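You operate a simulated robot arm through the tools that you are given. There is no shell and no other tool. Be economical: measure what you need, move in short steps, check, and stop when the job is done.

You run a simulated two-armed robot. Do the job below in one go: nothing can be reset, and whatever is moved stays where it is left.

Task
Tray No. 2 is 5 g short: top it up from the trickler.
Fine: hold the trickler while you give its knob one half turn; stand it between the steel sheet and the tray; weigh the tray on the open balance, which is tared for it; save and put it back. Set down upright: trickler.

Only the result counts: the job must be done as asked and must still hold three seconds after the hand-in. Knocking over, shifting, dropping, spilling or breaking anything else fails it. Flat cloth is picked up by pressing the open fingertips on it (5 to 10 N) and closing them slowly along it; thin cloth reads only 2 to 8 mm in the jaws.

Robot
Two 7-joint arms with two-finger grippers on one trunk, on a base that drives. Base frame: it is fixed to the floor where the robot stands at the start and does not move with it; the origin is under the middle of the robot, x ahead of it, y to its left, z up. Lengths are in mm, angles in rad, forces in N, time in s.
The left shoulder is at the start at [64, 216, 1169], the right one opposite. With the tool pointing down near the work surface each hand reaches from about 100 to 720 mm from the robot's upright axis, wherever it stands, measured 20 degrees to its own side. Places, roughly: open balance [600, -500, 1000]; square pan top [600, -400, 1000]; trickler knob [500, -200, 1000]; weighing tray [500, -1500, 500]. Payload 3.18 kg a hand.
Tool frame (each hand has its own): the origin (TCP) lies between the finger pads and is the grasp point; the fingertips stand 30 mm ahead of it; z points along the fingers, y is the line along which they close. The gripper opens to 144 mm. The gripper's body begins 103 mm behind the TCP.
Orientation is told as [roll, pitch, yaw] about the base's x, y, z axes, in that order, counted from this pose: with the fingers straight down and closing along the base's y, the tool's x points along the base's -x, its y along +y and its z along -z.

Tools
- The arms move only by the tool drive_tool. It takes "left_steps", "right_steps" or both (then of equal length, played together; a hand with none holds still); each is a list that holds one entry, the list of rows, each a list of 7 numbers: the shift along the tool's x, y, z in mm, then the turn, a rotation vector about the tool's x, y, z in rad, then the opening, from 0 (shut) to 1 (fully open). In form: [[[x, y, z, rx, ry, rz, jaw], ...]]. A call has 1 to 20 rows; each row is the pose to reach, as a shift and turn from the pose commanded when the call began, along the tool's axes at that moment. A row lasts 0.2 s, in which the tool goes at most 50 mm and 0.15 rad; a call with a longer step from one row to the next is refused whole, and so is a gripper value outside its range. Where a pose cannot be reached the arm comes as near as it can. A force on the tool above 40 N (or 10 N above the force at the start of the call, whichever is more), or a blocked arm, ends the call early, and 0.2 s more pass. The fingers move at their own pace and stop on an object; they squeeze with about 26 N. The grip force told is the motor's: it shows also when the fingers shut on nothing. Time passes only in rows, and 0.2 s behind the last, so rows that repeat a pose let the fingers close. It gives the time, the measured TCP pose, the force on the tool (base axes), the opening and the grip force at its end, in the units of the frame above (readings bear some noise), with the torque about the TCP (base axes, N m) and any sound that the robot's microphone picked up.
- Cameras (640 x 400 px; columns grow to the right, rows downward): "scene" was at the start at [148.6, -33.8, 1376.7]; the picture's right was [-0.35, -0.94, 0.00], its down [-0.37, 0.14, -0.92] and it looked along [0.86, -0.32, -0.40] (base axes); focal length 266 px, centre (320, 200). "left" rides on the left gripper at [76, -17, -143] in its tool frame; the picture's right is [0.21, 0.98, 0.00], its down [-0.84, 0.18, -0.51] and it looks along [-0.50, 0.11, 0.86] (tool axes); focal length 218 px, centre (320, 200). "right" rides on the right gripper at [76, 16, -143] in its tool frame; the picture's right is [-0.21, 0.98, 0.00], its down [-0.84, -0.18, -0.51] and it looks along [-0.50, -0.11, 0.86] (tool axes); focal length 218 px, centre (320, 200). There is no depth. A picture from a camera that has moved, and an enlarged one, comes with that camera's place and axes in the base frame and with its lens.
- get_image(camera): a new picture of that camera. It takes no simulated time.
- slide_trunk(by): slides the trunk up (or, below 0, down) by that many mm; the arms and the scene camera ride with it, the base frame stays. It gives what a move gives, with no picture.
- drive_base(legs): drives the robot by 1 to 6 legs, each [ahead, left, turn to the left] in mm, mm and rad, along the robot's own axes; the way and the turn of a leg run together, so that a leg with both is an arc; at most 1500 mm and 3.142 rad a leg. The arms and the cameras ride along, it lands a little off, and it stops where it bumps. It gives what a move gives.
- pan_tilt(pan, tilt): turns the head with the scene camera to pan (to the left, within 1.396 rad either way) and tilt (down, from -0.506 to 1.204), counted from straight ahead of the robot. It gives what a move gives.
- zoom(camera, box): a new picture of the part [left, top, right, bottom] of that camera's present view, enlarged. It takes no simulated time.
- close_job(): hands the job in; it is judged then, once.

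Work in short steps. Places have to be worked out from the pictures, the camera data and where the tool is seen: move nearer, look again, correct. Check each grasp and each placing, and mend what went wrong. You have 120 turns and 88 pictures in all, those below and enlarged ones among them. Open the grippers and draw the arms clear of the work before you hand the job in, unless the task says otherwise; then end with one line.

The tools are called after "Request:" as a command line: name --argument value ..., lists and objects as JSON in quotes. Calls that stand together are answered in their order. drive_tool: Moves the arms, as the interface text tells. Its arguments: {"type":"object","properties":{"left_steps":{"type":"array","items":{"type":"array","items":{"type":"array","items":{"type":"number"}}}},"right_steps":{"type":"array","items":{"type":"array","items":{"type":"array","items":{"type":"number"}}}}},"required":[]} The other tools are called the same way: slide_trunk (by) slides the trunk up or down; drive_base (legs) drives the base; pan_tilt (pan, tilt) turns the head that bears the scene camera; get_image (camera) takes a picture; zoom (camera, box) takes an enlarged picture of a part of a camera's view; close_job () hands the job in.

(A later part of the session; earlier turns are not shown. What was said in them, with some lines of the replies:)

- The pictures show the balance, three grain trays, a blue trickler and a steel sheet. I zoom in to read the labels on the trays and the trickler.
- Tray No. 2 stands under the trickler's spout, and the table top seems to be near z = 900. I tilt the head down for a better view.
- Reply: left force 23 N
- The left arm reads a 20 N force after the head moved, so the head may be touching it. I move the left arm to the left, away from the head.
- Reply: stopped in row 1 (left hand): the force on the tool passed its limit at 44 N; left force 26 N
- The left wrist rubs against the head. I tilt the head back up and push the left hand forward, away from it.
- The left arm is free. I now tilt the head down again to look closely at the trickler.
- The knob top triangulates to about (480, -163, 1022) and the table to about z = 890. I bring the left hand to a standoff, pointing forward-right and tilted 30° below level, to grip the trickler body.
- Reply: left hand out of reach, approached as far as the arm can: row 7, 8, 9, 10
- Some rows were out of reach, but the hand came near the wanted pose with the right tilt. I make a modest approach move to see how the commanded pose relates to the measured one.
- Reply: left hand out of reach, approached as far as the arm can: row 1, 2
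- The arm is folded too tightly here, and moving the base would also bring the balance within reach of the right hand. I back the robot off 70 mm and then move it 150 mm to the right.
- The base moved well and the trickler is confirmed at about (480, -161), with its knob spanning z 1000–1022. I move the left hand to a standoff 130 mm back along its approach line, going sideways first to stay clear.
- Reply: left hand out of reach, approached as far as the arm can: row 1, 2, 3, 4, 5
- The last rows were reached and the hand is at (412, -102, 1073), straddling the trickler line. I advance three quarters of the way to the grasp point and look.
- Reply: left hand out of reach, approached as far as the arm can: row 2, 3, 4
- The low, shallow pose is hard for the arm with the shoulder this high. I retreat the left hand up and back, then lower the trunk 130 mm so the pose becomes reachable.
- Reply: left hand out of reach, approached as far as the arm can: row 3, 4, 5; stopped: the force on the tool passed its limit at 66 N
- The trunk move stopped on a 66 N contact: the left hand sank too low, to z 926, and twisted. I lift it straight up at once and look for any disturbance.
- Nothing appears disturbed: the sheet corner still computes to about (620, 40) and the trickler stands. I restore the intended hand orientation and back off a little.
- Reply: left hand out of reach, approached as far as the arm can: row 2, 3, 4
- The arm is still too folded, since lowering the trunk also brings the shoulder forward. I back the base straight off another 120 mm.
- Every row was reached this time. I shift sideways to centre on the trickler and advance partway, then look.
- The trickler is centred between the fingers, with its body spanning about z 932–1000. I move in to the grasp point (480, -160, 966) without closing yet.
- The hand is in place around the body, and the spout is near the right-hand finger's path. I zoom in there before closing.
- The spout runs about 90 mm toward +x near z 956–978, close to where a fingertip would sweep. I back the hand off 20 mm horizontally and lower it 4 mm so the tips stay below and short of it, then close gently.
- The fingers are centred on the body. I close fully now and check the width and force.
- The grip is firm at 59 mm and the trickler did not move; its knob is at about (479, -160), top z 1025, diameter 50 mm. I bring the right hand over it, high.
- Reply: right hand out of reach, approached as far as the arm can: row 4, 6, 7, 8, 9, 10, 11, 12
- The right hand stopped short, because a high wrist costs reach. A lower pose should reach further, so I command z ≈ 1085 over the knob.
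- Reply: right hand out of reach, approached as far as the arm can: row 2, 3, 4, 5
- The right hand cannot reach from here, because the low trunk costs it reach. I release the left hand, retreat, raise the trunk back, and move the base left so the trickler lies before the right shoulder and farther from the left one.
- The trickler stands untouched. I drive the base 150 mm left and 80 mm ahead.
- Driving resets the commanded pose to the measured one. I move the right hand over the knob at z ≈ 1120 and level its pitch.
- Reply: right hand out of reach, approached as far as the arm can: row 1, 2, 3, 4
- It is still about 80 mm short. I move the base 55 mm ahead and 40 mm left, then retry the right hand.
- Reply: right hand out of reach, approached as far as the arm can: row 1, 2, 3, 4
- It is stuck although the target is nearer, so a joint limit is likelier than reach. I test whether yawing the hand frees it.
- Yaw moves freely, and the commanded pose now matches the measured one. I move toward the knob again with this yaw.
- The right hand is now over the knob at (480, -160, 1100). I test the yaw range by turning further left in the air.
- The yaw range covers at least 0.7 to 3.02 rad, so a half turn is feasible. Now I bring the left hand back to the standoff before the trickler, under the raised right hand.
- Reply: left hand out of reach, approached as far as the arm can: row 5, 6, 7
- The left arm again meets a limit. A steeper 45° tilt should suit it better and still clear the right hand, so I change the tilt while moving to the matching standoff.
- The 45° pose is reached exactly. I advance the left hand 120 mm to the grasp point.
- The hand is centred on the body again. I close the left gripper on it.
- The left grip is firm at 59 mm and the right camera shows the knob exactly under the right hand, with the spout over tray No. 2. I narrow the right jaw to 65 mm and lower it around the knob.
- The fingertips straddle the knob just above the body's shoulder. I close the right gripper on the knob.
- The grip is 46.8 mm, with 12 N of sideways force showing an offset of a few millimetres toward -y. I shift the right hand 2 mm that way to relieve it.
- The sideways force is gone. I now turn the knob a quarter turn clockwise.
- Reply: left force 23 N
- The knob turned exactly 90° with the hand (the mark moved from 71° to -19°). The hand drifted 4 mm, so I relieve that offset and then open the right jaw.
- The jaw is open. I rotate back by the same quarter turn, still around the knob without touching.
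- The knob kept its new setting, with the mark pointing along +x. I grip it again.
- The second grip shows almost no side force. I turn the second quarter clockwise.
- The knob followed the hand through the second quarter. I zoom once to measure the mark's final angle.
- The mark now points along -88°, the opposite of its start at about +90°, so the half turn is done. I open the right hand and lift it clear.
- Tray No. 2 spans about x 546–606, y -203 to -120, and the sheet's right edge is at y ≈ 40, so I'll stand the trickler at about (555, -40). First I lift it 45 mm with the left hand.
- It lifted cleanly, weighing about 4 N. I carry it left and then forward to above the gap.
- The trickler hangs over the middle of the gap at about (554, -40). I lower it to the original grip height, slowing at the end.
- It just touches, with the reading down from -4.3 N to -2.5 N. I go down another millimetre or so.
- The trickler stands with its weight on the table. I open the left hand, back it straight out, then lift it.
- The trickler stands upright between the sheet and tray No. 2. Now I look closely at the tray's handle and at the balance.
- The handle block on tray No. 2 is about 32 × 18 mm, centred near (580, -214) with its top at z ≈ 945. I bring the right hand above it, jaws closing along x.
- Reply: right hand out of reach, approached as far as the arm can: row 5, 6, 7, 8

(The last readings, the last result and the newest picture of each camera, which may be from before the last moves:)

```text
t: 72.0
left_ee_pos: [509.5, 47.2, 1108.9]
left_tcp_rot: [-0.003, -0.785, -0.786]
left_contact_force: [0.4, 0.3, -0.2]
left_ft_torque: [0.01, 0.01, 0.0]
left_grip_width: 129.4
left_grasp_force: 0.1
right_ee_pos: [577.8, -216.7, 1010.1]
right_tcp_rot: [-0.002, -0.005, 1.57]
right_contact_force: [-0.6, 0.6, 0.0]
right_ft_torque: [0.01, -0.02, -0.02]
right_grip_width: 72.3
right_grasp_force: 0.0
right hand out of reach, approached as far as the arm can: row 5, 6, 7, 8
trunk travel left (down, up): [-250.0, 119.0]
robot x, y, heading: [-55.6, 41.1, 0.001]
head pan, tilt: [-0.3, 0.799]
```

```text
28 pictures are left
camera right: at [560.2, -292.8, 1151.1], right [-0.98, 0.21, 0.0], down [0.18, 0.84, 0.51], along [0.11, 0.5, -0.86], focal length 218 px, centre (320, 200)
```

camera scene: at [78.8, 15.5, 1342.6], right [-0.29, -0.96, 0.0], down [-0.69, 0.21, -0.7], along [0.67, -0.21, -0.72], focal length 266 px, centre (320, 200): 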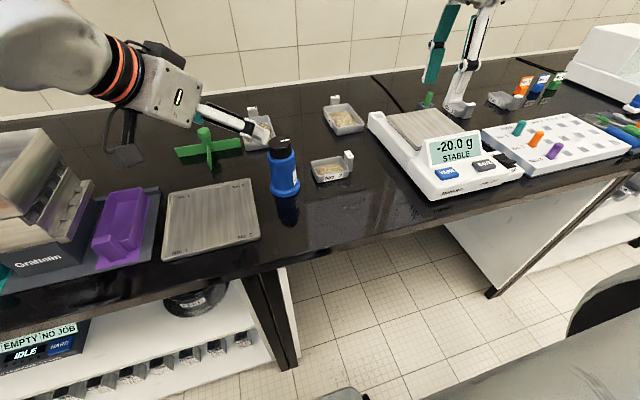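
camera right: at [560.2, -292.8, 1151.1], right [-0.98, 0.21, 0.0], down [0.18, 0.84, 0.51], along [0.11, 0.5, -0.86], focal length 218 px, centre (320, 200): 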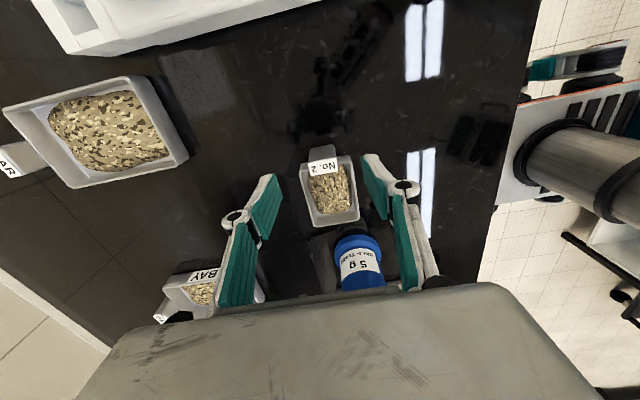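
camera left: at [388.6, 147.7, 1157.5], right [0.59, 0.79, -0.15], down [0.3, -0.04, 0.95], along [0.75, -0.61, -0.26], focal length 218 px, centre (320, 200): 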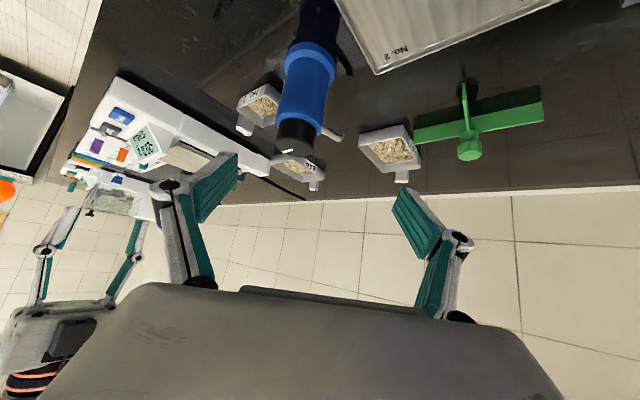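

The handle top sits at about (577, -212), nearly under the hand. I lower to z 942 with a 3 mm correction.

Request:
drive_tool --right_steps '[[[-3, 0, 20, 0, 0, 0, 0.5], [-3, 0, 40, 0, 0, 0, 0.5], [-3, 0, 56, 0, 0, 0, 0.5], [-3, 0, 68, 0, 0, 0, 0.5], [-3, 0, 68, 0, 0, 0, 0.5]]]'

Request:
get_image --camera "right"

```text
t: 73.2
left_ee_pos: [509.9, 48.5, 1108.1]
left_tcp_rot: [-0.005, -0.786, -0.785]
left_contact_force: [-1.1, -0.3, -0.3]
left_ft_torque: [0.0, -0.04, 0.02]
left_grip_width: 129.6
left_grasp_force: 0.1
right_ee_pos: [568.5, -218.5, 943.7]
right_tcp_rot: [-0.002, -0.003, 1.571]
right_contact_force: [0.1, -0.2, 0.1]
right_ft_torque: [0.03, 0.0, 0.0]
right_grip_width: 72.0
right_grasp_force: 0.1
right hand out of reach, approached as far as the arm can: row 1, 2, 3, 4, 5
trunk travel left (down, up): [-250.0, 119.0]
robot x, y, heading: [-58.0, 38.8, -0.003]
head pan, tilt: [-0.3, 0.799]
```

```text
27 pictures are left
camera right: at [552.1, -295.0, 1085.4], right [-0.98, 0.21, 0.0], down [0.18, 0.84, 0.51], along [0.11, 0.5, -0.86], focal length 218 px, centre (320, 200)
```

right: 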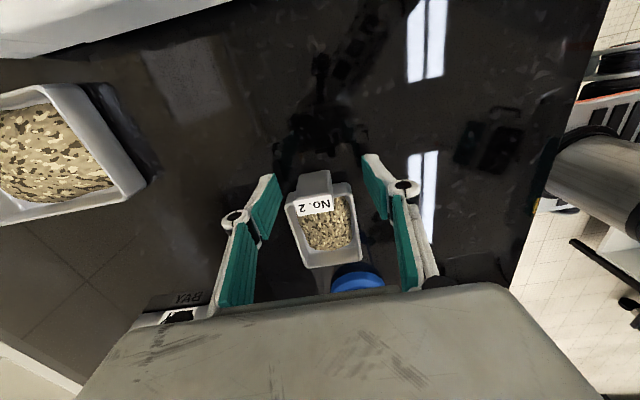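

The hand stops 9 mm short, so the base must come nearer. I lift the right hand and park the left hand well to the left first.

Request:
drive_tool --left_steps '[[[25, 7, -33, 0, 0, 0, 0.9], [51, 14, -67, 0, 0, 0, 0.9], [76, 21, -100, 0, 0, 0, 0.9], [101, 28, -133, 0, 0, 0, 0.9], [126, 35, -166, 0, 0, 0, 0.9], [152, 42, -200, 0, 0, 0, 0.9], [177, 49, -233, 0, 0, 0, 0.9]]]' --right_steps '[[[0, 0, -10, 0, 0, 0, 0.5], [0, 0, -25, 0, 0, 0, 0.5], [0, 0, -40, 0, 0, 0, 0.5], [0, 0, -60, 0, 0, 0, 0.5], [0, 0, -80, 0, 0, 0, 0.5], [0, 0, -100, 0, 0, 0, 0.5], [0, 0, -110, 0, 0, 0, 0.5]]]'

Request:
drive_base --legs '[[0, -170, 0], [60, 0, 0]]'

Request:
get_image --camera "right"

```text
t: 74.8
left_ee_pos: [366.5, 249.5, 1141.3]
left_tcp_rot: [0.001, -0.78, -0.793]
left_contact_force: [0.1, -0.3, 0.1]
left_ft_torque: [0.03, 0.05, -0.05]
left_grip_width: 129.5
left_grasp_force: 0.0
left hand out of reach, approached as far as the arm can: row 6, 7
right_ee_pos: [569.0, -219.2, 1053.2]
right_tcp_rot: [0.001, -0.002, 1.57]
right_contact_force: [0.1, 0.8, 0.1]
right_ft_torque: [0.01, 0.03, 0.0]
right_grip_width: 72.1
right_grasp_force: 0.1
trunk travel left (down, up): [-250.0, 119.0]
robot x, y, heading: [-59.5, 41.0, -0.002]
head pan, tilt: [-0.3, 0.799]
```

```text
t: 77.5
left_ee_pos: [426.9, 80.4, 1142.9]
left_tcp_rot: [0.001, -0.782, -0.794]
left_contact_force: [0.5, -0.7, -0.6]
left_ft_torque: [-0.01, 0.03, -0.03]
left_grip_width: 129.4
left_grasp_force: 0.1
right_ee_pos: [628.9, -388.1, 1053.1]
right_tcp_rot: [0.002, -0.002, 1.57]
right_contact_force: [0.5, 0.4, -0.8]
right_ft_torque: [0.0, 0.05, 0.0]
right_grip_width: 71.9
right_grasp_force: 0.0
trunk travel left (down, up): [-250.0, 119.0]
robot x, y, heading: [-2.3, -124.0, -0.004]
head pan, tilt: [-0.3, 0.799]
```

```text
26 pictures are left
camera right: at [613.3, -463.6, 1194.5], right [-0.98, 0.21, 0.0], down [0.18, 0.84, 0.51], along [0.1, 0.5, -0.86], focal length 218 px, centre (320, 200)
```

right: 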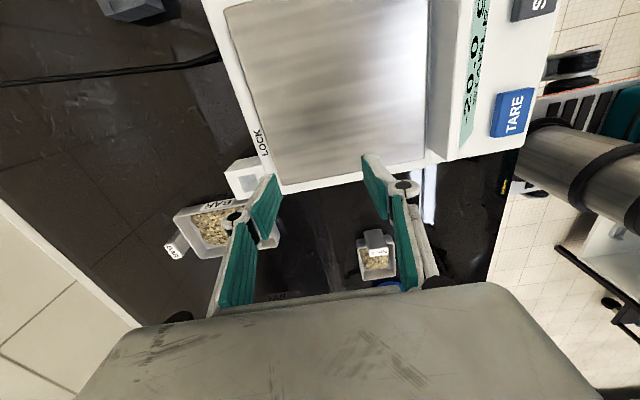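

From here I see the pan, centred about (600, -440). I move the right hand back over the tray handle at (577, -213).

Request:
drive_tool --right_steps '[[[-40, 12, 0, 0, 0, 0, 0.5], [-80, 24, 0, 0, 0, 0, 0.5], [-120, 36, 0, 0, 0, 0, 0.5], [-155, 46, 10, 0, 0, 0, 0.5], [-175, 52, 40, 0, 0, 0, 0.5], [-175, 52, 43, 0, 0, 0, 0.5]]]'

Request:
get_image --camera "right"

```text
t: 78.9
left_ee_pos: [426.5, 81.2, 1143.1]
left_tcp_rot: [0.003, -0.779, -0.794]
left_contact_force: [-0.2, -0.6, 0.0]
left_ft_torque: [-0.01, -0.01, -0.01]
left_grip_width: 129.5
left_grasp_force: 0.0
right_ee_pos: [541.9, -304.4, 1065.7]
right_tcp_rot: [0.0, -0.002, 1.572]
right_contact_force: [0.5, 0.8, -0.3]
right_ft_torque: [0.0, 0.01, -0.01]
right_grip_width: 72.1
right_grasp_force: 0.1
right hand out of reach, approached as far as the arm can: row 1, 2, 3, 4, 5, 6
trunk travel left (down, up): [-250.0, 119.0]
robot x, y, heading: [-1.6, -129.4, -0.003]
head pan, tilt: [-0.3, 0.799]
```

```text
25 pictures are left
camera right: at [525.4, -380.4, 1207.3], right [-0.98, 0.21, 0.0], down [0.18, 0.84, 0.51], along [0.11, 0.5, -0.86], focal length 218 px, centre (320, 200)
```

right: 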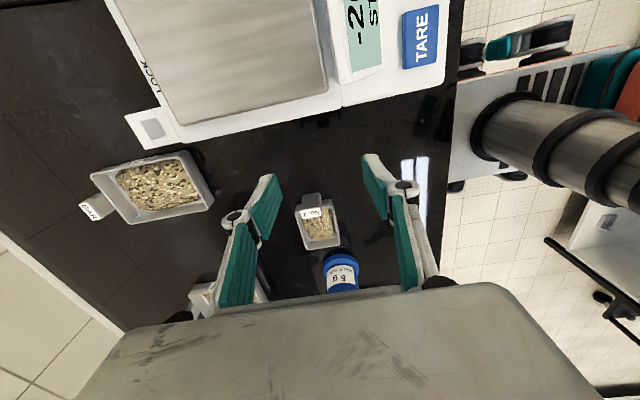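

The arm sticks when reaching inward. Instead I place the base so the tray lies on the right arm's own side, by driving 150 mm left.

Request:
drive_base --legs '[[0, 150, 0]]'

Request:
drive_tool --right_steps '[[[20, -12, 10, 0, 0, 0, 0.5], [40, -24, 25, 0, 0, 0, 0.5], [58, -35, 40, 0, 0, 0, 0.5], [58, -35, 55, 0, 0, 0, 0.5], [58, -35, 55, 0, 0, 0, 0.5]]]'

```text
t: 80.9
left_ee_pos: [425.7, 231.8, 1143.2]
left_tcp_rot: [0.005, -0.778, -0.796]
left_contact_force: [-0.6, 0.2, 0.0]
left_ft_torque: [-0.01, 0.01, 0.0]
left_grip_width: 129.6
left_grasp_force: 0.0
right_ee_pos: [542.7, -155.3, 1065.4]
right_tcp_rot: [0.0, -0.002, 1.572]
right_contact_force: [0.9, 0.4, 0.3]
right_ft_torque: [0.0, 0.0, 0.03]
right_grip_width: 71.9
right_grasp_force: 0.1
trunk travel left (down, up): [-250.0, 119.0]
robot x, y, heading: [-0.4, 21.6, -0.005]
head pan, tilt: [-0.3, 0.799]
```

```text
t: 82.1
left_ee_pos: [425.1, 229.3, 1142.9]
left_tcp_rot: [0.002, -0.78, -0.793]
left_contact_force: [-0.4, 0.0, 0.5]
left_ft_torque: [-0.02, 0.02, -0.02]
left_grip_width: 129.2
left_grasp_force: 0.1
right_ee_pos: [576.0, -214.4, 1011.0]
right_tcp_rot: [-0.001, -0.001, 1.571]
right_contact_force: [0.5, -0.8, 0.1]
right_ft_torque: [-0.02, 0.0, 0.02]
right_grip_width: 72.0
right_grasp_force: 0.1
trunk travel left (down, up): [-250.0, 119.0]
robot x, y, heading: [-5.9, 19.3, -0.002]
head pan, tilt: [-0.3, 0.799]
```

The hand is right over the handle now. I lower to z 943.

Request:
drive_tool --right_steps '[[[0, -1, 25, 0, 0, 0, 0.5], [0, -1, 45, 0, 0, 0, 0.5], [0, -1, 58, 0, 0, 0, 0.5], [0, -1, 68, 0, 0, 0, 0.5], [0, -1, 68, 0, 0, 0, 0.5]]]'

Request:
get_image --camera "right"

```text
t: 83.3
left_ee_pos: [425.6, 229.6, 1142.3]
left_tcp_rot: [0.003, -0.779, -0.795]
left_contact_force: [0.2, -0.5, 0.6]
left_ft_torque: [-0.04, 0.02, -0.02]
left_grip_width: 129.9
left_grasp_force: 0.0
right_ee_pos: [578.0, -215.0, 942.4]
right_tcp_rot: [0.0, -0.003, 1.571]
right_contact_force: [0.5, 0.3, 0.5]
right_ft_torque: [-0.02, -0.03, 0.0]
right_grip_width: 71.8
right_grasp_force: 0.0
trunk travel left (down, up): [-250.0, 119.0]
robot x, y, heading: [0.3, 19.6, -0.001]
head pan, tilt: [-0.3, 0.799]
```

```text
24 pictures are left
camera right: at [561.3, -290.1, 1083.8], right [-0.98, 0.21, 0.0], down [0.18, 0.84, 0.51], along [0.11, 0.5, -0.86], focal length 218 px, centre (320, 200)
```

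right: 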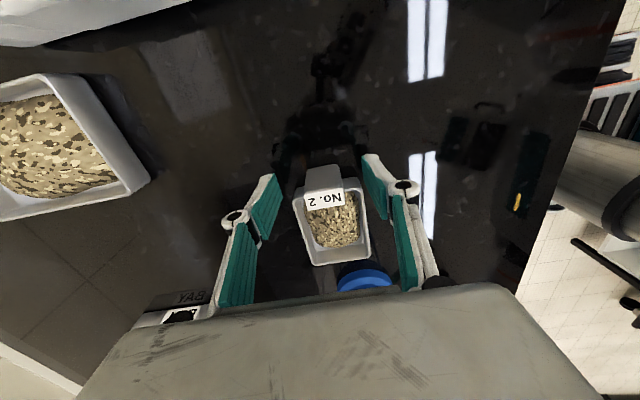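

The handle is between the fingers and centred. I raise 10 mm so the tips clear the tray rim, then close slowly.

Request:
drive_tool --right_steps '[[[0, 0, -10, 0, 0, 0, 0.5], [0, 0, -10, 0, 0, 0, 0.35], [0, 0, -10, 0, 0, 0, 0.28], [0, 0, -10, 0, 0, 0, 0.22], [0, 0, -10, 0, 0, 0, 0.16], [0, 0, -10, 0, 0, 0, 0.1], [0, 0, -10, 0, 0, 0, 0.1]]]'

Request:
get_image --camera "right"

```text
t: 84.9
left_ee_pos: [425.5, 230.2, 1143.4]
left_tcp_rot: [0.003, -0.782, -0.794]
left_contact_force: [0.0, 0.0, -0.6]
left_ft_torque: [0.02, 0.02, 0.01]
left_grip_width: 129.6
left_grasp_force: 0.1
right_ee_pos: [578.0, -213.5, 952.8]
right_tcp_rot: [-0.002, -0.002, 1.57]
right_contact_force: [2.8, 0.6, 10.7]
right_ft_torque: [0.16, -0.07, 0.02]
right_grip_width: 28.4
right_grasp_force: 25.6
trunk travel left (down, up): [-250.0, 119.0]
robot x, y, heading: [-0.5, 18.7, -0.001]
head pan, tilt: [-0.3, 0.799]
```

```text
23 pictures are left
camera right: at [560.8, -289.4, 1094.7], right [-0.98, 0.21, 0.0], down [0.18, 0.84, 0.51], along [0.11, 0.5, -0.86], focal length 218 px, centre (320, 200)
```

right: 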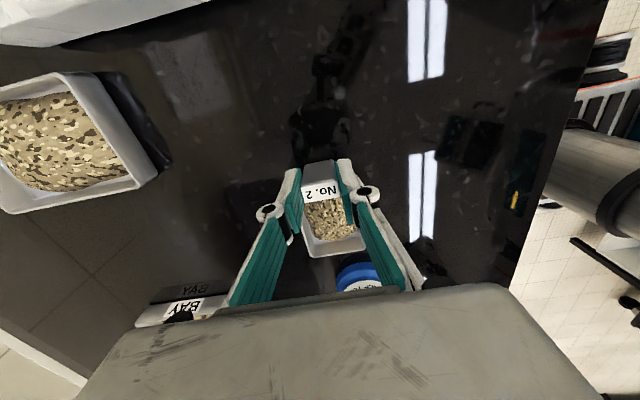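

The handle is held at 28.4 mm, with 10 N pressing down on the table. I lift slowly.

Request:
drive_tool --right_steps '[[[0, 0, -2, 0, 0, 0, 0.1], [0, 0, -6, 0, 0, 0, 0.1], [0, 0, -15, 0, 0, 0, 0.1], [0, 0, -30, 0, 0, 0, 0.1], [0, 0, -50, 0, 0, 0, 0.1], [0, 0, -75, 0, 0, 0, 0.1], [0, 0, -100, 0, 0, 0, 0.1], [0, 0, -120, 0, 0, 0, 0.1]]]'

Request:
get_image --camera "right"

Request:
get_image --camera "scene"

```text
t: 86.7
left_ee_pos: [425.2, 229.8, 1142.3]
left_tcp_rot: [0.002, -0.779, -0.796]
left_contact_force: [0.2, -0.7, -0.2]
left_ft_torque: [-0.01, 0.01, -0.01]
left_grip_width: 129.6
left_grasp_force: 0.0
right_ee_pos: [577.4, -214.2, 1072.6]
right_tcp_rot: [0.001, -0.002, 1.57]
right_contact_force: [0.1, 1.2, -0.1]
right_ft_torque: [-0.02, 0.0, 0.04]
right_grip_width: 28.7
right_grasp_force: 25.8
trunk travel left (down, up): [-250.0, 119.0]
robot x, y, heading: [0.8, 18.4, -0.005]
head pan, tilt: [-0.3, 0.799]
```

```text
22 pictures are left
camera right: at [561.5, -289.7, 1214.4], right [-0.98, 0.21, 0.0], down [0.18, 0.84, 0.51], along [0.11, 0.5, -0.86], focal length 218 px, centre (320, 200)
```

right: 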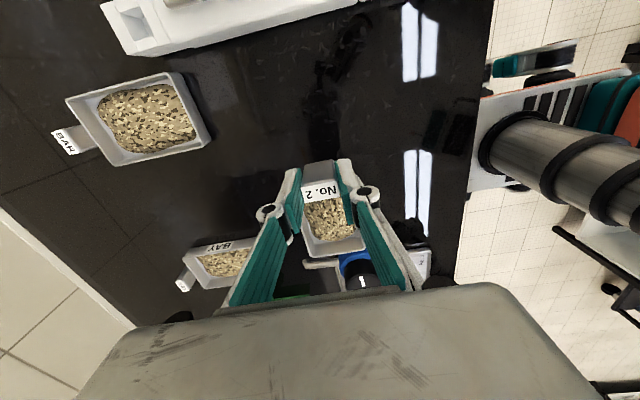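

```text
21 pictures are left
camera scene: at [137.8, -4.5, 1342.6], right [-0.29, -0.96, 0.0], down [-0.68, 0.21, -0.7], along [0.67, -0.21, -0.72], focal length 266 px, centre (320, 200)
```

scene: 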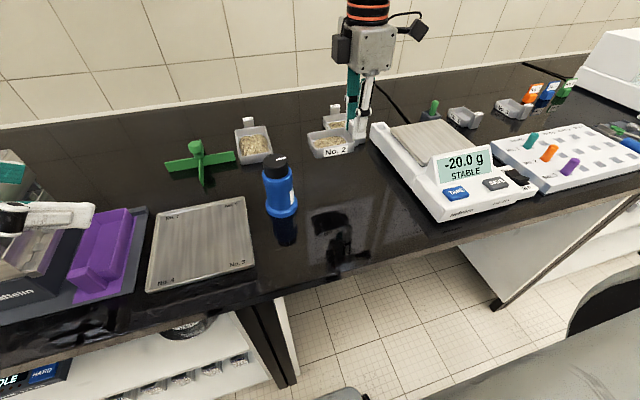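

The tray is level and held. I carry it to the balance by driving the base 260 mm to the right.

Request:
drive_base --legs '[[0, -260, 0]]'

Request:
get_image --camera "scene"

Request:
get_image --camera "right"

```text
t: 89.6
left_ee_pos: [426.7, -31.6, 1143.9]
left_tcp_rot: [0.003, -0.78, -0.796]
left_contact_force: [-0.4, 0.1, -0.3]
left_ft_torque: [0.01, 0.01, 0.02]
left_grip_width: 129.6
left_grasp_force: 0.1
right_ee_pos: [578.7, -474.0, 1073.1]
right_tcp_rot: [0.002, -0.003, 1.572]
right_contact_force: [0.6, 0.0, 0.7]
right_ft_torque: [0.0, -0.02, -0.02]
right_grip_width: 29.0
right_grasp_force: 25.5
trunk travel left (down, up): [-250.0, 119.0]
robot x, y, heading: [-0.4, -241.1, -0.0]
head pan, tilt: [-0.3, 0.799]
```

```text
20 pictures are left
camera scene: at [138.1, -265.3, 1342.6], right [-0.3, -0.96, 0.0], down [-0.68, 0.21, -0.7], along [0.67, -0.21, -0.72], focal length 266 px, centre (320, 200)
```

scene: 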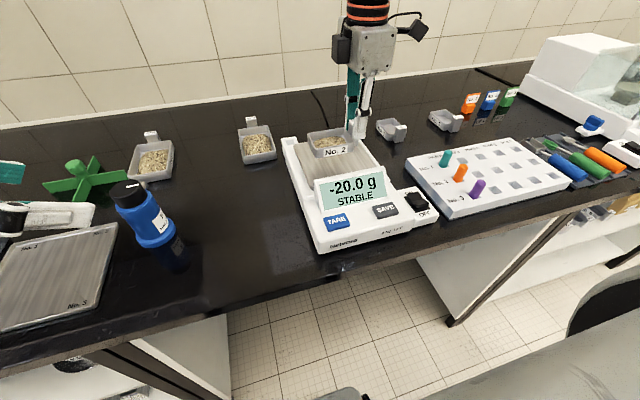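

```text
19 pictures are left
camera right: at [561.7, -550.7, 1214.0], right [-0.98, 0.21, 0.0], down [0.18, 0.84, 0.51], along [0.11, 0.5, -0.86], focal length 218 px, centre (320, 200)
```

right: 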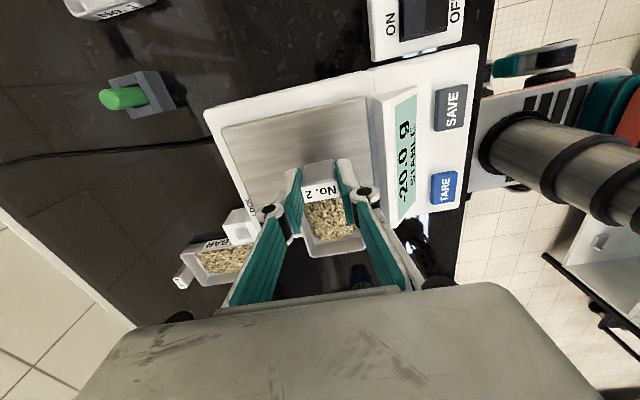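

The tray hangs over the pan. I shift 20 mm forward to centre it and lower to just above the pan, estimated at z ≈ 970.

Request:
drive_tool --right_steps '[[[0, -10, 0, 0, 0, 0, 0.1], [0, -20, 5, 0, 0, 0, 0.1], [0, -20, 15, 0, 0, 0, 0.1], [0, -20, 25, 0, 0, 0, 0.1], [0, -20, 28, 0, 0, 0, 0.1], [0, -20, 30, 0, 0, 0, 0.1], [0, -20, 30, 0, 0, 0, 0.1]]]'

Request:
zoom --camera "scene" --box '[260, 90, 450, 210]'

```text
t: 91.2
left_ee_pos: [426.4, -30.7, 1142.2]
left_tcp_rot: [0.004, -0.778, -0.794]
left_contact_force: [-0.5, 0.2, -0.3]
left_ft_torque: [0.03, -0.01, -0.02]
left_grip_width: 129.6
left_grasp_force: 0.1
right_ee_pos: [598.1, -474.1, 1042.6]
right_tcp_rot: [0.0, -0.002, 1.569]
right_contact_force: [0.2, -1.1, -0.6]
right_ft_torque: [-0.02, -0.02, -0.01]
right_grip_width: 28.5
right_grasp_force: 25.9
trunk travel left (down, up): [-250.0, 119.0]
robot x, y, heading: [0.4, -236.0, 0.003]
head pan, tilt: [-0.3, 0.799]
```

```text
3.33 times, centred on (355, 150) of scene
camera zoom: at [138.0, -264.9, 1342.6], right [-0.3, -0.96, 0.0], down [-0.68, 0.21, -0.7], along [0.67, -0.21, -0.72], focal length 887 px, centre (203, 367)
```

zoom: 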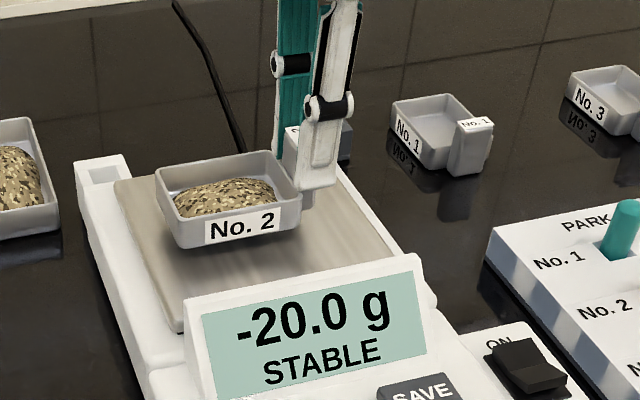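

The tray is level and centred over the pan, about a centimetre above it. I lower in small steps, watching the force and the display.

Request:
drive_tool --right_steps '[[[0, 0, 3, 0, 0, 0, 0.1], [0, 0, 6, 0, 0, 0, 0.1], [0, 0, 9, 0, 0, 0, 0.1], [0, 0, 11, 0, 0, 0, 0.1], [0, 0, 11, 0, 0, 0, 0.1]]]'

Request:
zoom --camera "scene" --box '[260, 90, 450, 210]'

```text
t: 92.4
left_ee_pos: [426.7, -30.6, 1142.3]
left_tcp_rot: [0.002, -0.781, -0.795]
left_contact_force: [0.2, 0.4, 0.2]
left_ft_torque: [0.01, -0.02, 0.02]
left_grip_width: 129.5
left_grasp_force: 0.0
right_ee_pos: [598.3, -474.4, 1031.0]
right_tcp_rot: [0.0, -0.001, 1.57]
right_contact_force: [0.3, 0.7, -1.0]
right_ft_torque: [-0.03, 0.01, 0.0]
right_grip_width: 28.7
right_grasp_force: 26.0
trunk travel left (down, up): [-250.0, 119.0]
robot x, y, heading: [-1.1, -240.1, -0.001]
head pan, tilt: [-0.3, 0.799]
```

```text
3.33 times, centred on (355, 150) of scene
camera zoom: at [138.1, -265.0, 1342.6], right [-0.3, -0.96, 0.0], down [-0.68, 0.21, -0.7], along [0.67, -0.21, -0.72], focal length 887 px, centre (203, 367)
```

zoom: 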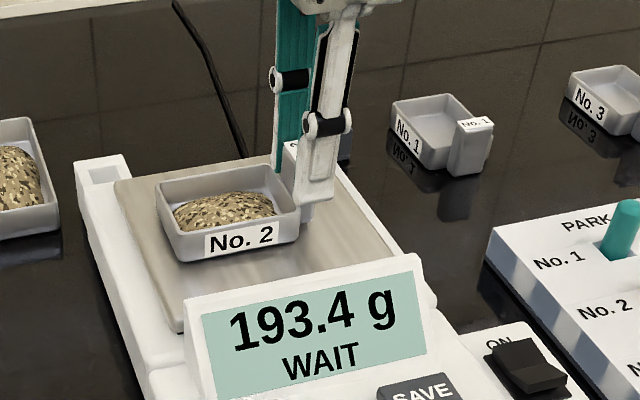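

The tray touches the pan and the balance reads. I release the handle gently and rise clear.

Request:
drive_tool --right_steps '[[[0, 0, 0, 0, 0, 0, 0.22], [0, 0, 0, 0, 0, 0, 0.3], [0, 0, 0, 0, 0, 0, 0.36], [0, 0, 0, 0, 0, 0, 0.4], [0, 0, -10, 0, 0, 0, 0.4], [0, 0, -35, 0, 0, 0, 0.4], [0, 0, -65, 0, 0, 0, 0.4], [0, 0, -100, 0, 0, 0, 0.4], [0, 0, -100, 0, 0, 0, 0.4]]]'

Request:
zoom --camera "scene" --box '[260, 90, 450, 240]'

Request:
get_image --camera "right"

```text
t: 94.4
left_ee_pos: [425.7, -30.5, 1142.7]
left_tcp_rot: [0.003, -0.78, -0.793]
left_contact_force: [0.0, -0.2, 0.6]
left_ft_torque: [-0.03, -0.02, -0.01]
left_grip_width: 129.6
left_grasp_force: 0.0
right_ee_pos: [597.3, -479.1, 1131.0]
right_tcp_rot: [0.001, -0.002, 1.569]
right_contact_force: [1.1, -0.2, -0.3]
right_ft_torque: [0.0, 0.0, -0.02]
right_grip_width: 57.6
right_grasp_force: 0.1
right hand out of reach, approached as far as the arm can: row 8, 9
trunk travel left (down, up): [-250.0, 119.0]
robot x, y, heading: [-2.9, -239.3, 0.003]
head pan, tilt: [-0.3, 0.799]
```

```text
2.67 times, centred on (355, 165) of scene
camera zoom: at [138.1, -264.8, 1342.6], right [-0.3, -0.96, 0.0], down [-0.68, 0.21, -0.7], along [0.67, -0.21, -0.72], focal length 710 px, centre (227, 293)
```

zoom: 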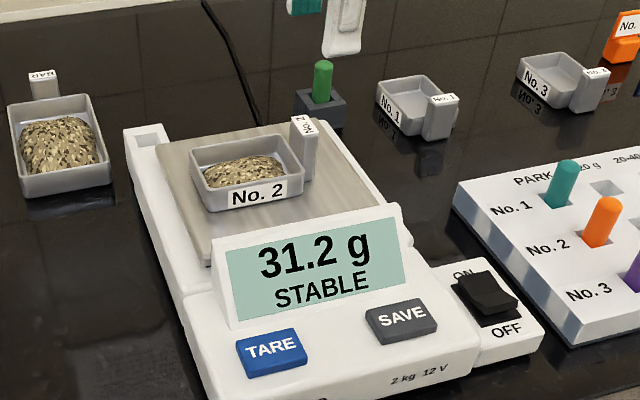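

```text
15 pictures are left
camera right: at [580.4, -554.9, 1272.3], right [-0.98, 0.21, 0.0], down [0.18, 0.84, 0.51], along [0.11, 0.5, -0.86], focal length 218 px, centre (320, 200)
```

right: 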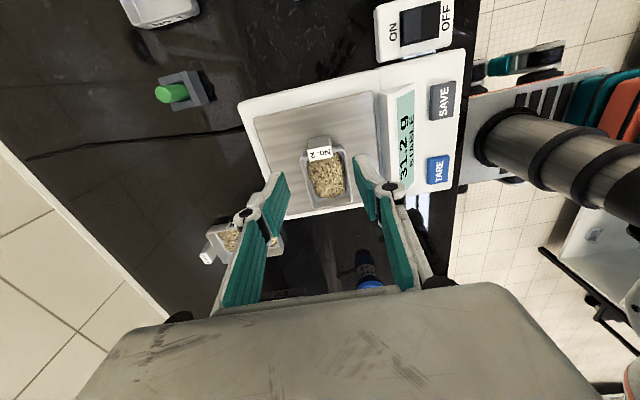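

The balance reads 31.2 g, STABLE, with the tray free. SAVE triangulates to about (430, -487) with its top near z 960. I close the fingers and move above it.

Request:
drive_tool --right_steps '[[[2, 40, 0, 0, 0, 0, 0.2], [4, 80, 0, 0, 0, 0, 0], [6, 120, 10, 0, 0, 0, 0], [8, 155, 30, 0, 0, 0, 0], [8, 167, 60, 0, 0, 0, 0], [8, 167, 90, 0, 0, 0, 0], [8, 167, 90, 0, 0, 0, 0]]]'

Request:
get_image --camera "right"

```text
t: 96.0
left_ee_pos: [425.5, -30.6, 1143.3]
left_tcp_rot: [0.003, -0.78, -0.795]
left_contact_force: [-0.8, 0.8, -0.4]
left_ft_torque: [0.0, -0.02, -0.02]
left_grip_width: 129.6
left_grasp_force: 0.0
right_ee_pos: [430.3, -487.7, 1041.0]
right_tcp_rot: [-0.001, -0.001, 1.57]
right_contact_force: [-1.5, 0.0, 0.0]
right_ft_torque: [0.0, 0.01, 0.02]
right_grip_width: 0.0
right_grasp_force: 25.7
trunk travel left (down, up): [-250.0, 119.0]
robot x, y, heading: [0.3, -236.5, 0.0]
head pan, tilt: [-0.3, 0.799]
```

```text
14 pictures are left
camera right: at [413.4, -562.3, 1182.5], right [-0.98, 0.21, 0.0], down [0.18, 0.84, 0.51], along [0.11, 0.5, -0.86], focal length 218 px, centre (320, 200)
```

right: 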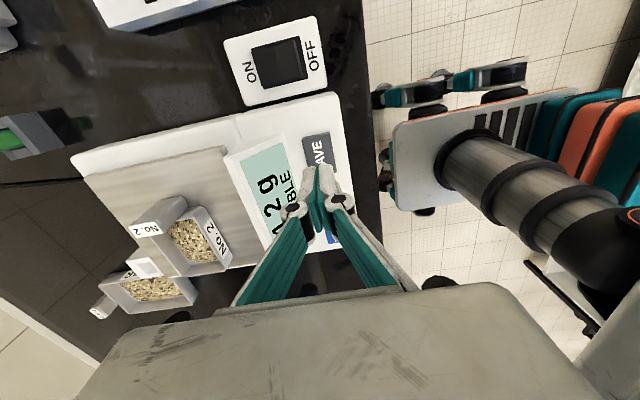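

The fingertips are right above SAVE. I lower to about z 964 at the tips and check for contact.

Request:
drive_tool --right_steps '[[[0, 0, 20, 0, 0, 0, 0], [0, 0, 36, 0, 0, 0, 0], [0, 0, 42, 0, 0, 0, 0], [0, 0, 45, 0, 0, 0, 0], [0, 0, 47, 0, 0, 0, 0]]]'

Request:
zoom --camera "scene" --box '[300, 150, 450, 250]'

```text
t: 97.2
left_ee_pos: [424.9, -29.8, 1142.2]
left_tcp_rot: [0.003, -0.779, -0.795]
left_contact_force: [-0.1, 0.2, 0.3]
left_ft_torque: [0.02, 0.0, 0.0]
left_grip_width: 129.6
left_grasp_force: 0.1
right_ee_pos: [430.9, -485.5, 995.0]
right_tcp_rot: [-0.001, -0.002, 1.571]
right_contact_force: [-0.2, -0.8, -0.3]
right_ft_torque: [0.01, -0.02, 0.0]
right_grip_width: 0.4
right_grasp_force: 25.9
trunk travel left (down, up): [-250.0, 119.0]
robot x, y, heading: [0.5, -238.2, -0.002]
head pan, tilt: [-0.3, 0.799]
```

```text
4.00 times, centred on (375, 200) of scene
camera zoom: at [138.1, -264.9, 1342.6], right [-0.3, -0.96, 0.0], down [-0.68, 0.21, -0.7], along [0.67, -0.21, -0.72], focal length 1064 px, centre (100, 200)
```

zoom: 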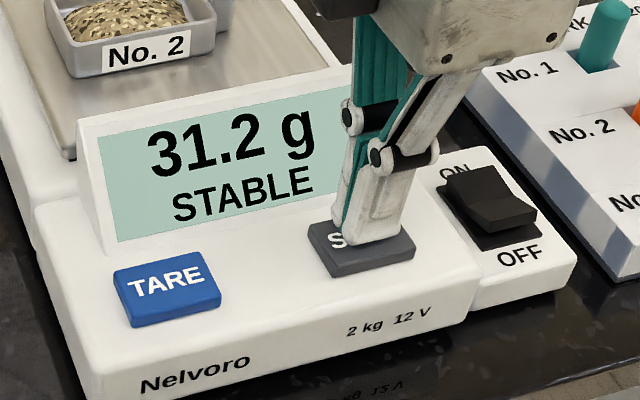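

The tips are just above the SAVE button. I press down in 1.5 mm steps.

Request:
drive_tool --right_steps '[[[0, 0, 1.5, 0, 0, 0, 0], [0, 0, 3, 0, 0, 0, 0], [0, 0, 4.5, 0, 0, 0, 0], [0, 0, 6, 0, 0, 0, 0], [0, 0, 7.5, 0, 0, 0, 0]]]'

```text
t: 98.4
left_ee_pos: [425.6, -30.1, 1144.0]
left_tcp_rot: [0.003, -0.781, -0.796]
left_contact_force: [-0.5, 0.2, -0.4]
left_ft_torque: [0.01, 0.03, -0.04]
left_grip_width: 129.5
left_grasp_force: 0.0
right_ee_pos: [430.7, -486.2, 987.3]
right_tcp_rot: [0.0, -0.001, 1.572]
right_contact_force: [-0.6, -0.5, 0.1]
right_ft_torque: [0.01, -0.01, 0.05]
right_grip_width: 6.0
right_grasp_force: 30.7
trunk travel left (down, up): [-250.0, 119.0]
robot x, y, heading: [-0.5, -240.1, -0.001]
head pan, tilt: [-0.3, 0.799]
```

The finger gap reads 6 mm, which is odd. I look before pressing further.

Request:
zoom --camera "scene" --box '[300, 150, 450, 250]'

```text
4.00 times, centred on (375, 200) of scene
camera zoom: at [138.0, -265.0, 1342.6], right [-0.3, -0.96, 0.0], down [-0.68, 0.21, -0.7], along [0.67, -0.21, -0.72], focal length 1064 px, centre (100, 200)
```

zoom: 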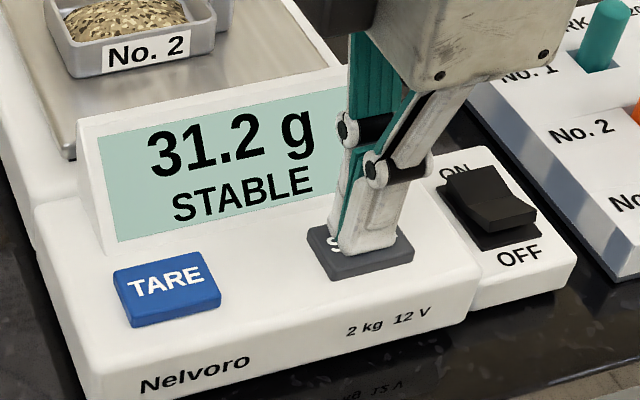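

The tips are on the button, well inside its face. I press 3 mm more.

Request:
drive_tool --right_steps '[[[0, 0, 1, 0, 0, 0, 0], [0, 0, 2, 0, 0, 0, 0], [0, 0, 3, 0, 0, 0, 0], [0, 0, 3, 0, 0, 0, 0]]]'

```text
t: 99.4
left_ee_pos: [426.9, -30.0, 1142.1]
left_tcp_rot: [0.002, -0.78, -0.796]
left_contact_force: [0.3, 0.2, -0.4]
left_ft_torque: [-0.03, 0.05, -0.01]
left_grip_width: 129.7
left_grasp_force: 0.0
right_ee_pos: [431.5, -486.1, 983.0]
right_tcp_rot: [0.0, -0.003, 1.572]
right_contact_force: [-0.5, -0.9, 3.3]
right_ft_torque: [0.0, -0.01, 0.01]
right_grip_width: 5.9
right_grasp_force: 29.9
trunk travel left (down, up): [-250.0, 119.0]
robot x, y, heading: [-0.6, -240.4, -0.003]
head pan, tilt: [-0.3, 0.799]
heard: click
```

A click sounded at 3.3 N, so SAVE was pressed. I lift off and check the display.

Request:
drive_tool --right_steps '[[[0, 0, -5, 0, 0, 0, 0], [0, 0, -25, 0, 0, 0, 0], [0, 0, -60, 0, 0, 0, 0.1], [0, 0, -100, 0, 0, 0, 0.2], [0, 0, -145, 0, 0, 0, 0.4]]]'

Request:
zoom --camera "scene" --box '[260, 90, 450, 240]'

```text
t: 100.6
left_ee_pos: [424.9, -30.2, 1142.2]
left_tcp_rot: [0.003, -0.782, -0.795]
left_contact_force: [0.8, -0.2, -0.7]
left_ft_torque: [-0.05, 0.01, -0.01]
left_grip_width: 129.5
left_grasp_force: 0.1
right_ee_pos: [430.5, -485.3, 1129.4]
right_tcp_rot: [0.0, -0.002, 1.57]
right_contact_force: [0.3, -0.2, 0.1]
right_ft_torque: [0.0, -0.05, 0.02]
right_grip_width: 57.8
right_grasp_force: 0.0
trunk travel left (down, up): [-250.0, 119.0]
robot x, y, heading: [-2.8, -241.0, -0.003]
head pan, tilt: [-0.3, 0.799]
```

```text
2.67 times, centred on (355, 165) of scene
camera zoom: at [137.3, -264.7, 1342.8], right [-0.3, -0.96, 0.0], down [-0.68, 0.21, -0.7], along [0.67, -0.21, -0.72], focal length 710 px, centre (227, 293)
```

zoom: 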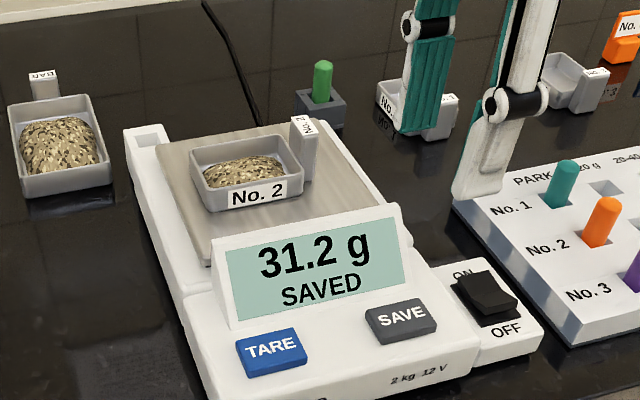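

The display shows "31.2 g SAVED". I go back over the tray handle at (598, -474).

Request:
drive_tool --right_steps '[[[-3, -40, 10, 0, 0, 0, 0.45], [-6, -80, 20, 0, 0, 0, 0.45], [-9, -120, 28, 0, 0, 0, 0.45], [-11, -150, 30, 0, 0, 0, 0.45], [-11, -168, 35, 0, 0, 0, 0.45], [-11, -168, 55, 0, 0, 0, 0.45], [-11, -168, 55, 0, 0, 0, 0.45]]]'

Request:
get_image --camera "right"

```text
t: 102.2
left_ee_pos: [425.6, -30.1, 1142.7]
left_tcp_rot: [0.005, -0.78, -0.797]
left_contact_force: [0.5, 0.0, -0.2]
left_ft_torque: [0.01, -0.02, -0.01]
left_grip_width: 129.7
left_grasp_force: 0.1
right_ee_pos: [598.5, -476.0, 1073.9]
right_tcp_rot: [0.0, -0.002, 1.571]
right_contact_force: [-0.4, 0.1, -0.1]
right_ft_torque: [-0.04, 0.05, 0.02]
right_grip_width: 64.8
right_grasp_force: 0.1
trunk travel left (down, up): [-250.0, 119.0]
robot x, y, heading: [0.6, -240.7, 0.002]
head pan, tilt: [-0.3, 0.799]
```

```text
10 pictures are left
camera right: at [582.0, -551.2, 1215.6], right [-0.98, 0.21, 0.0], down [0.18, 0.84, 0.51], along [0.11, 0.5, -0.86], focal length 218 px, centre (320, 200)
```

right: 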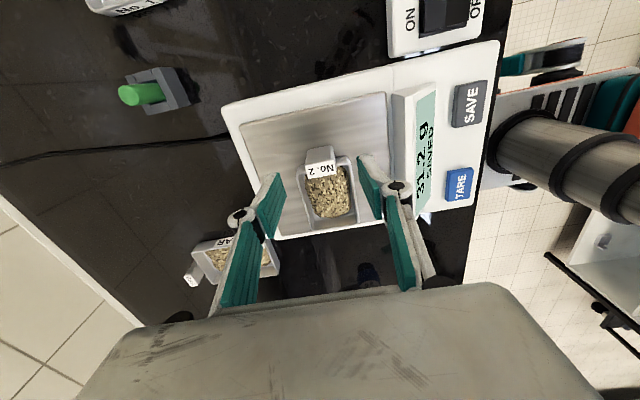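

The tray sits undisturbed between the open fingers. I lower to z 1033 and close on the handle.

Request:
drive_tool --right_steps '[[[-2, 0, 15, 0, 0, 0, 0.45], [-2, 0, 30, 0, 0, 0, 0.45], [-2, 0, 41, 0, 0, 0, 0.45], [-2, 0, 41, 0, 0, 0, 0.3], [-2, 0, 41, 0, 0, 0, 0.22], [-2, 0, 41, 0, 0, 0, 0.16], [-2, 0, 41, 0, 0, 0, 0.1], [-2, 0, 41, 0, 0, 0, 0.1]]]'

```text
t: 104.0
left_ee_pos: [426.0, -30.3, 1141.5]
left_tcp_rot: [0.004, -0.781, -0.796]
left_contact_force: [0.1, -0.6, -0.1]
left_ft_torque: [0.01, -0.02, -0.02]
left_grip_width: 129.7
left_grasp_force: 0.1
right_ee_pos: [599.4, -473.4, 1033.2]
right_tcp_rot: [0.0, -0.001, 1.571]
right_contact_force: [-0.5, -0.8, -0.1]
right_ft_torque: [0.0, 0.0, -0.01]
right_grip_width: 28.7
right_grasp_force: 25.6
trunk travel left (down, up): [-250.0, 119.0]
robot x, y, heading: [-1.1, -239.2, -0.001]
head pan, tilt: [-0.3, 0.799]
```

Gripped at 28.7 mm. I lift the tray 42 mm and shift it back 21 mm in x, then check.

Request:
drive_tool --right_steps '[[[0, 0, -4, 0, 0, 0, 0.1], [0, 0, -12, 0, 0, 0, 0.1], [0, 0, -25, 0, 0, 0, 0.1], [0, 8, -38, 0, 0, 0, 0.1], [0, 16, -42, 0, 0, 0, 0.1], [0, 21, -42, 0, 0, 0, 0.1], [0, 21, -42, 0, 0, 0, 0.1]]]'

Request:
drive_base --legs '[[0, 260, 0]]'

Request:
get_image --camera "scene"

```text
t: 105.6
left_ee_pos: [425.6, -31.4, 1142.6]
left_tcp_rot: [0.004, -0.78, -0.794]
left_contact_force: [-0.3, 0.2, 0.3]
left_ft_torque: [-0.03, -0.01, -0.03]
left_grip_width: 129.8
left_grasp_force: 0.0
right_ee_pos: [578.2, -473.9, 1073.7]
right_tcp_rot: [0.0, -0.001, 1.569]
right_contact_force: [0.4, -0.5, -1.2]
right_ft_torque: [0.0, 0.02, -0.04]
right_grip_width: 28.9
right_grasp_force: 26.2
trunk travel left (down, up): [-250.0, 119.0]
robot x, y, heading: [1.0, -239.3, 0.0]
head pan, tilt: [-0.3, 0.799]
```

```text
t: 108.5
left_ee_pos: [425.6, 230.5, 1142.7]
left_tcp_rot: [0.003, -0.782, -0.793]
left_contact_force: [-0.9, -0.1, 0.2]
left_ft_torque: [0.0, -0.02, 0.01]
left_grip_width: 129.8
left_grasp_force: 0.0
right_ee_pos: [578.2, -210.9, 1075.0]
right_tcp_rot: [-0.001, -0.001, 1.57]
right_contact_force: [-0.3, 0.1, 0.5]
right_ft_torque: [0.01, -0.03, -0.02]
right_grip_width: 28.6
right_grasp_force: 26.1
trunk travel left (down, up): [-250.0, 119.0]
robot x, y, heading: [-1.5, 19.9, 0.001]
head pan, tilt: [-0.3, 0.799]
```

```text
9 pictures are left
camera scene: at [137.9, -4.4, 1342.6], right [-0.29, -0.96, 0.0], down [-0.69, 0.21, -0.7], along [0.67, -0.21, -0.72], focal length 266 px, centre (320, 200)
```

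scene: 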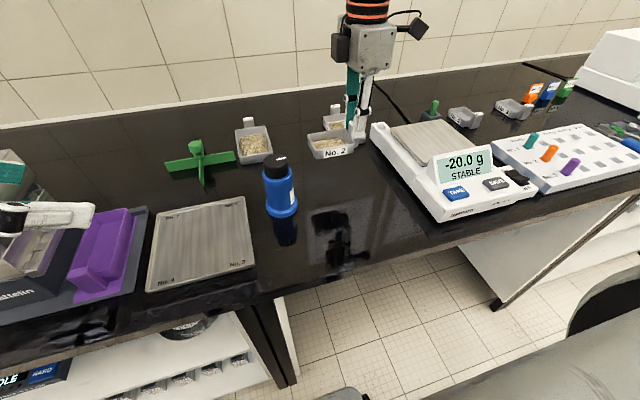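

The tray is back above its place and the balance reads -20.0 g again. I lower it with a 2 mm correction to just above the table.

Request:
drive_tool --right_steps '[[[2, 0, 25, 0, 0, 0, 0.1], [2, 0, 55, 0, 0, 0, 0.1], [2, 0, 85, 0, 0, 0, 0.1], [2, 0, 105, 0, 0, 0, 0.1], [2, 0, 114, 0, 0, 0, 0.1], [2, 0, 116, 0, 0, 0, 0.1], [2, 0, 118, 0, 0, 0, 0.1], [2, 0, 118, 0, 0, 0, 0.1]]]'

```text
t: 110.3
left_ee_pos: [424.5, 229.9, 1143.5]
left_tcp_rot: [0.004, -0.783, -0.791]
left_contact_force: [0.2, -0.6, -0.1]
left_ft_torque: [0.0, -0.01, -0.01]
left_grip_width: 129.7
left_grasp_force: 0.0
right_ee_pos: [578.3, -214.1, 958.2]
right_tcp_rot: [-0.002, -0.003, 1.57]
right_contact_force: [0.4, -1.4, 7.1]
right_ft_torque: [0.14, 0.04, -0.02]
right_grip_width: 28.9
right_grasp_force: 25.8
trunk travel left (down, up): [-250.0, 119.0]
robot x, y, heading: [-0.5, 19.3, 0.006]
head pan, tilt: [-0.3, 0.799]
```

Contact is felt at 7 N. I check that the tray is level before releasing.

Request:
zoom --camera "scene" --box '[240, 90, 400, 230]'

```text
2.86 times, centred on (320, 160) of scene
camera zoom: at [137.3, -4.7, 1342.8], right [-0.29, -0.96, 0.0], down [-0.68, 0.21, -0.7], along [0.67, -0.21, -0.72], focal length 760 px, centre (320, 314)
```

zoom: 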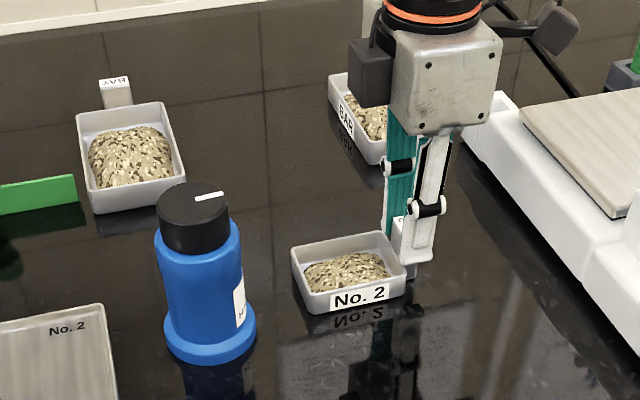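

The tray is level and on the table. I relieve the pressure slightly, open the fingers and rise.

Request:
drive_tool --right_steps '[[[0, 0, -1, 0, 0, 0, 0.1], [0, 0, -1, 0, 0, 0, 0.22], [0, 0, -1, 0, 0, 0, 0.3], [0, 0, -1, 0, 0, 0, 0.36], [0, 0, -1, 0, 0, 0, 0.42], [0, 0, -12, 0, 0, 0, 0.45], [0, 0, -40, 0, 0, 0, 0.45], [0, 0, -80, 0, 0, 0, 0.45], [0, 0, -120, 0, 0, 0, 0.45], [0, 0, -150, 0, 0, 0, 0.45]]]'

Request:
zoom --camera "scene" --box '[200, 90, 400, 240]'

Request:
get_image --camera "right"

```text
t: 112.5
left_ee_pos: [425.5, 230.2, 1143.1]
left_tcp_rot: [0.003, -0.782, -0.794]
left_contact_force: [0.3, 0.9, 0.0]
left_ft_torque: [-0.01, -0.03, 0.0]
left_grip_width: 129.3
left_grasp_force: 0.0
right_ee_pos: [577.8, -213.9, 1107.0]
right_tcp_rot: [0.0, -0.002, 1.571]
right_contact_force: [0.7, 0.0, -0.3]
right_ft_torque: [0.0, -0.02, -0.03]
right_grip_width: 65.0
right_grasp_force: 0.0
trunk travel left (down, up): [-250.0, 119.0]
robot x, y, heading: [-1.3, 19.1, 0.001]
head pan, tilt: [-0.3, 0.799]
```

```text
2.67 times, centred on (300, 165) of scene
camera zoom: at [137.7, -4.6, 1342.6], right [-0.29, -0.96, 0.0], down [-0.69, 0.21, -0.7], along [0.67, -0.21, -0.72], focal length 710 px, centre (373, 293)
```

zoom: 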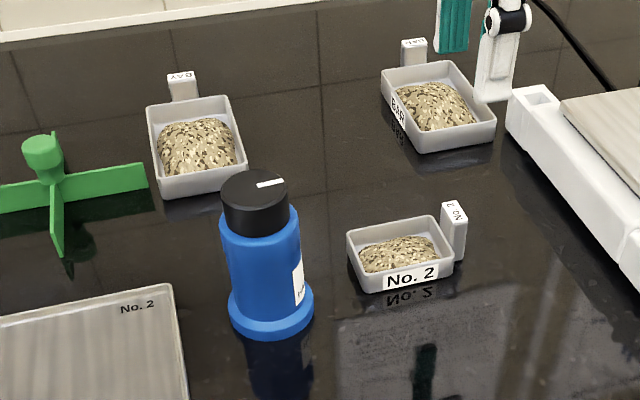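

```text
6 pictures are left
camera right: at [561.2, -289.5, 1249.7], right [-0.98, 0.21, 0.0], down [0.18, 0.84, 0.51], along [0.11, 0.5, -0.86], focal length 218 px, centre (320, 200)
```

right: 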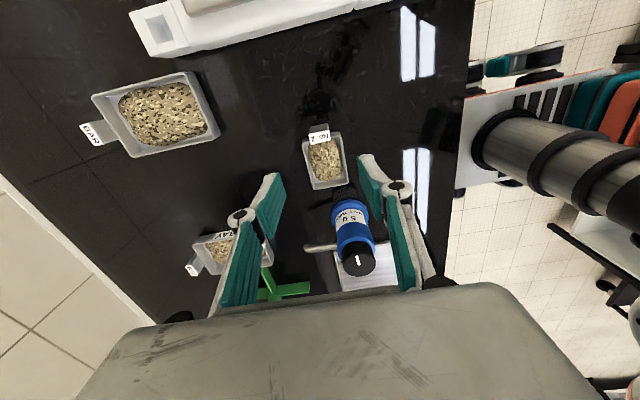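

Tray No. 2 is back in its place and the trickler stands upright between it and the sheet. I draw the right arm clear of the work and open it.

Request:
drive_tool --right_steps '[[[10, 35, -10, 0, 0, 0, 0.7], [20, 70, -20, 0, 0, 0, 0.9], [40, 105, -30, 0, 0, 0, 1], [60, 140, -40, 0, 0, 0, 1], [80, 170, -50, 0, 0, 0, 1], [80, 170, -50, 0, 0, 0, 1]]]' --left_steps '[[[0, 0, 0, 0, 0, 0, 1], [0, 0, -10, 0, 0, 0, 1], [0, 0, -20, 0, 0, 0, 1], [0, 0, -20, 0, 0, 0, 1], [0, 0, -20, 0, 0, 0, 1], [0, 0, -20, 0, 0, 0, 1]]]'

Request:
get_image --camera "scene"

```text
t: 113.9
left_ee_pos: [418.5, 235.8, 1151.4]
left_tcp_rot: [0.002, -0.78, -0.791]
left_contact_force: [0.2, 0.1, 0.1]
left_ft_torque: [-0.01, 0.02, -0.01]
left_grip_width: 144.1
left_grasp_force: 0.0
left hand out of reach, approached as far as the arm can: row 2, 3, 4, 5, 6
right_ee_pos: [407.9, -293.2, 1157.0]
right_tcp_rot: [0.002, 0.0, 1.569]
right_contact_force: [0.7, 0.7, -0.1]
right_ft_torque: [0.0, 0.01, -0.01]
right_grip_width: 144.0
right_grasp_force: 0.0
trunk travel left (down, up): [-250.0, 119.0]
robot x, y, heading: [-1.4, 20.0, 0.001]
head pan, tilt: [-0.3, 0.799]
```

```text
5 pictures are left
camera scene: at [138.8, -4.2, 1342.4], right [-0.29, -0.96, 0.0], down [-0.69, 0.21, -0.7], along [0.67, -0.21, -0.72], focal length 266 px, centre (320, 200)
```

scene: 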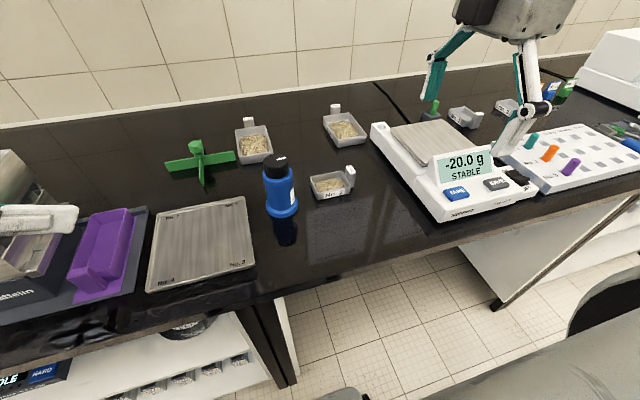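

Both arms are clear with their grippers open, and everything stands as asked. I hand the job in.

Request:
close_job

```text
The job is handed in.
```

Tray No. 2 was topped up with one half turn of the trickler knob (5 g by its label), weighed, saved at 31.2 g and put back in its place; the trickler stands upright between the steel sheet and the tray. I have no separate reading that the added amount was exactly 5 g, because the tray was not weighed before the top-up.
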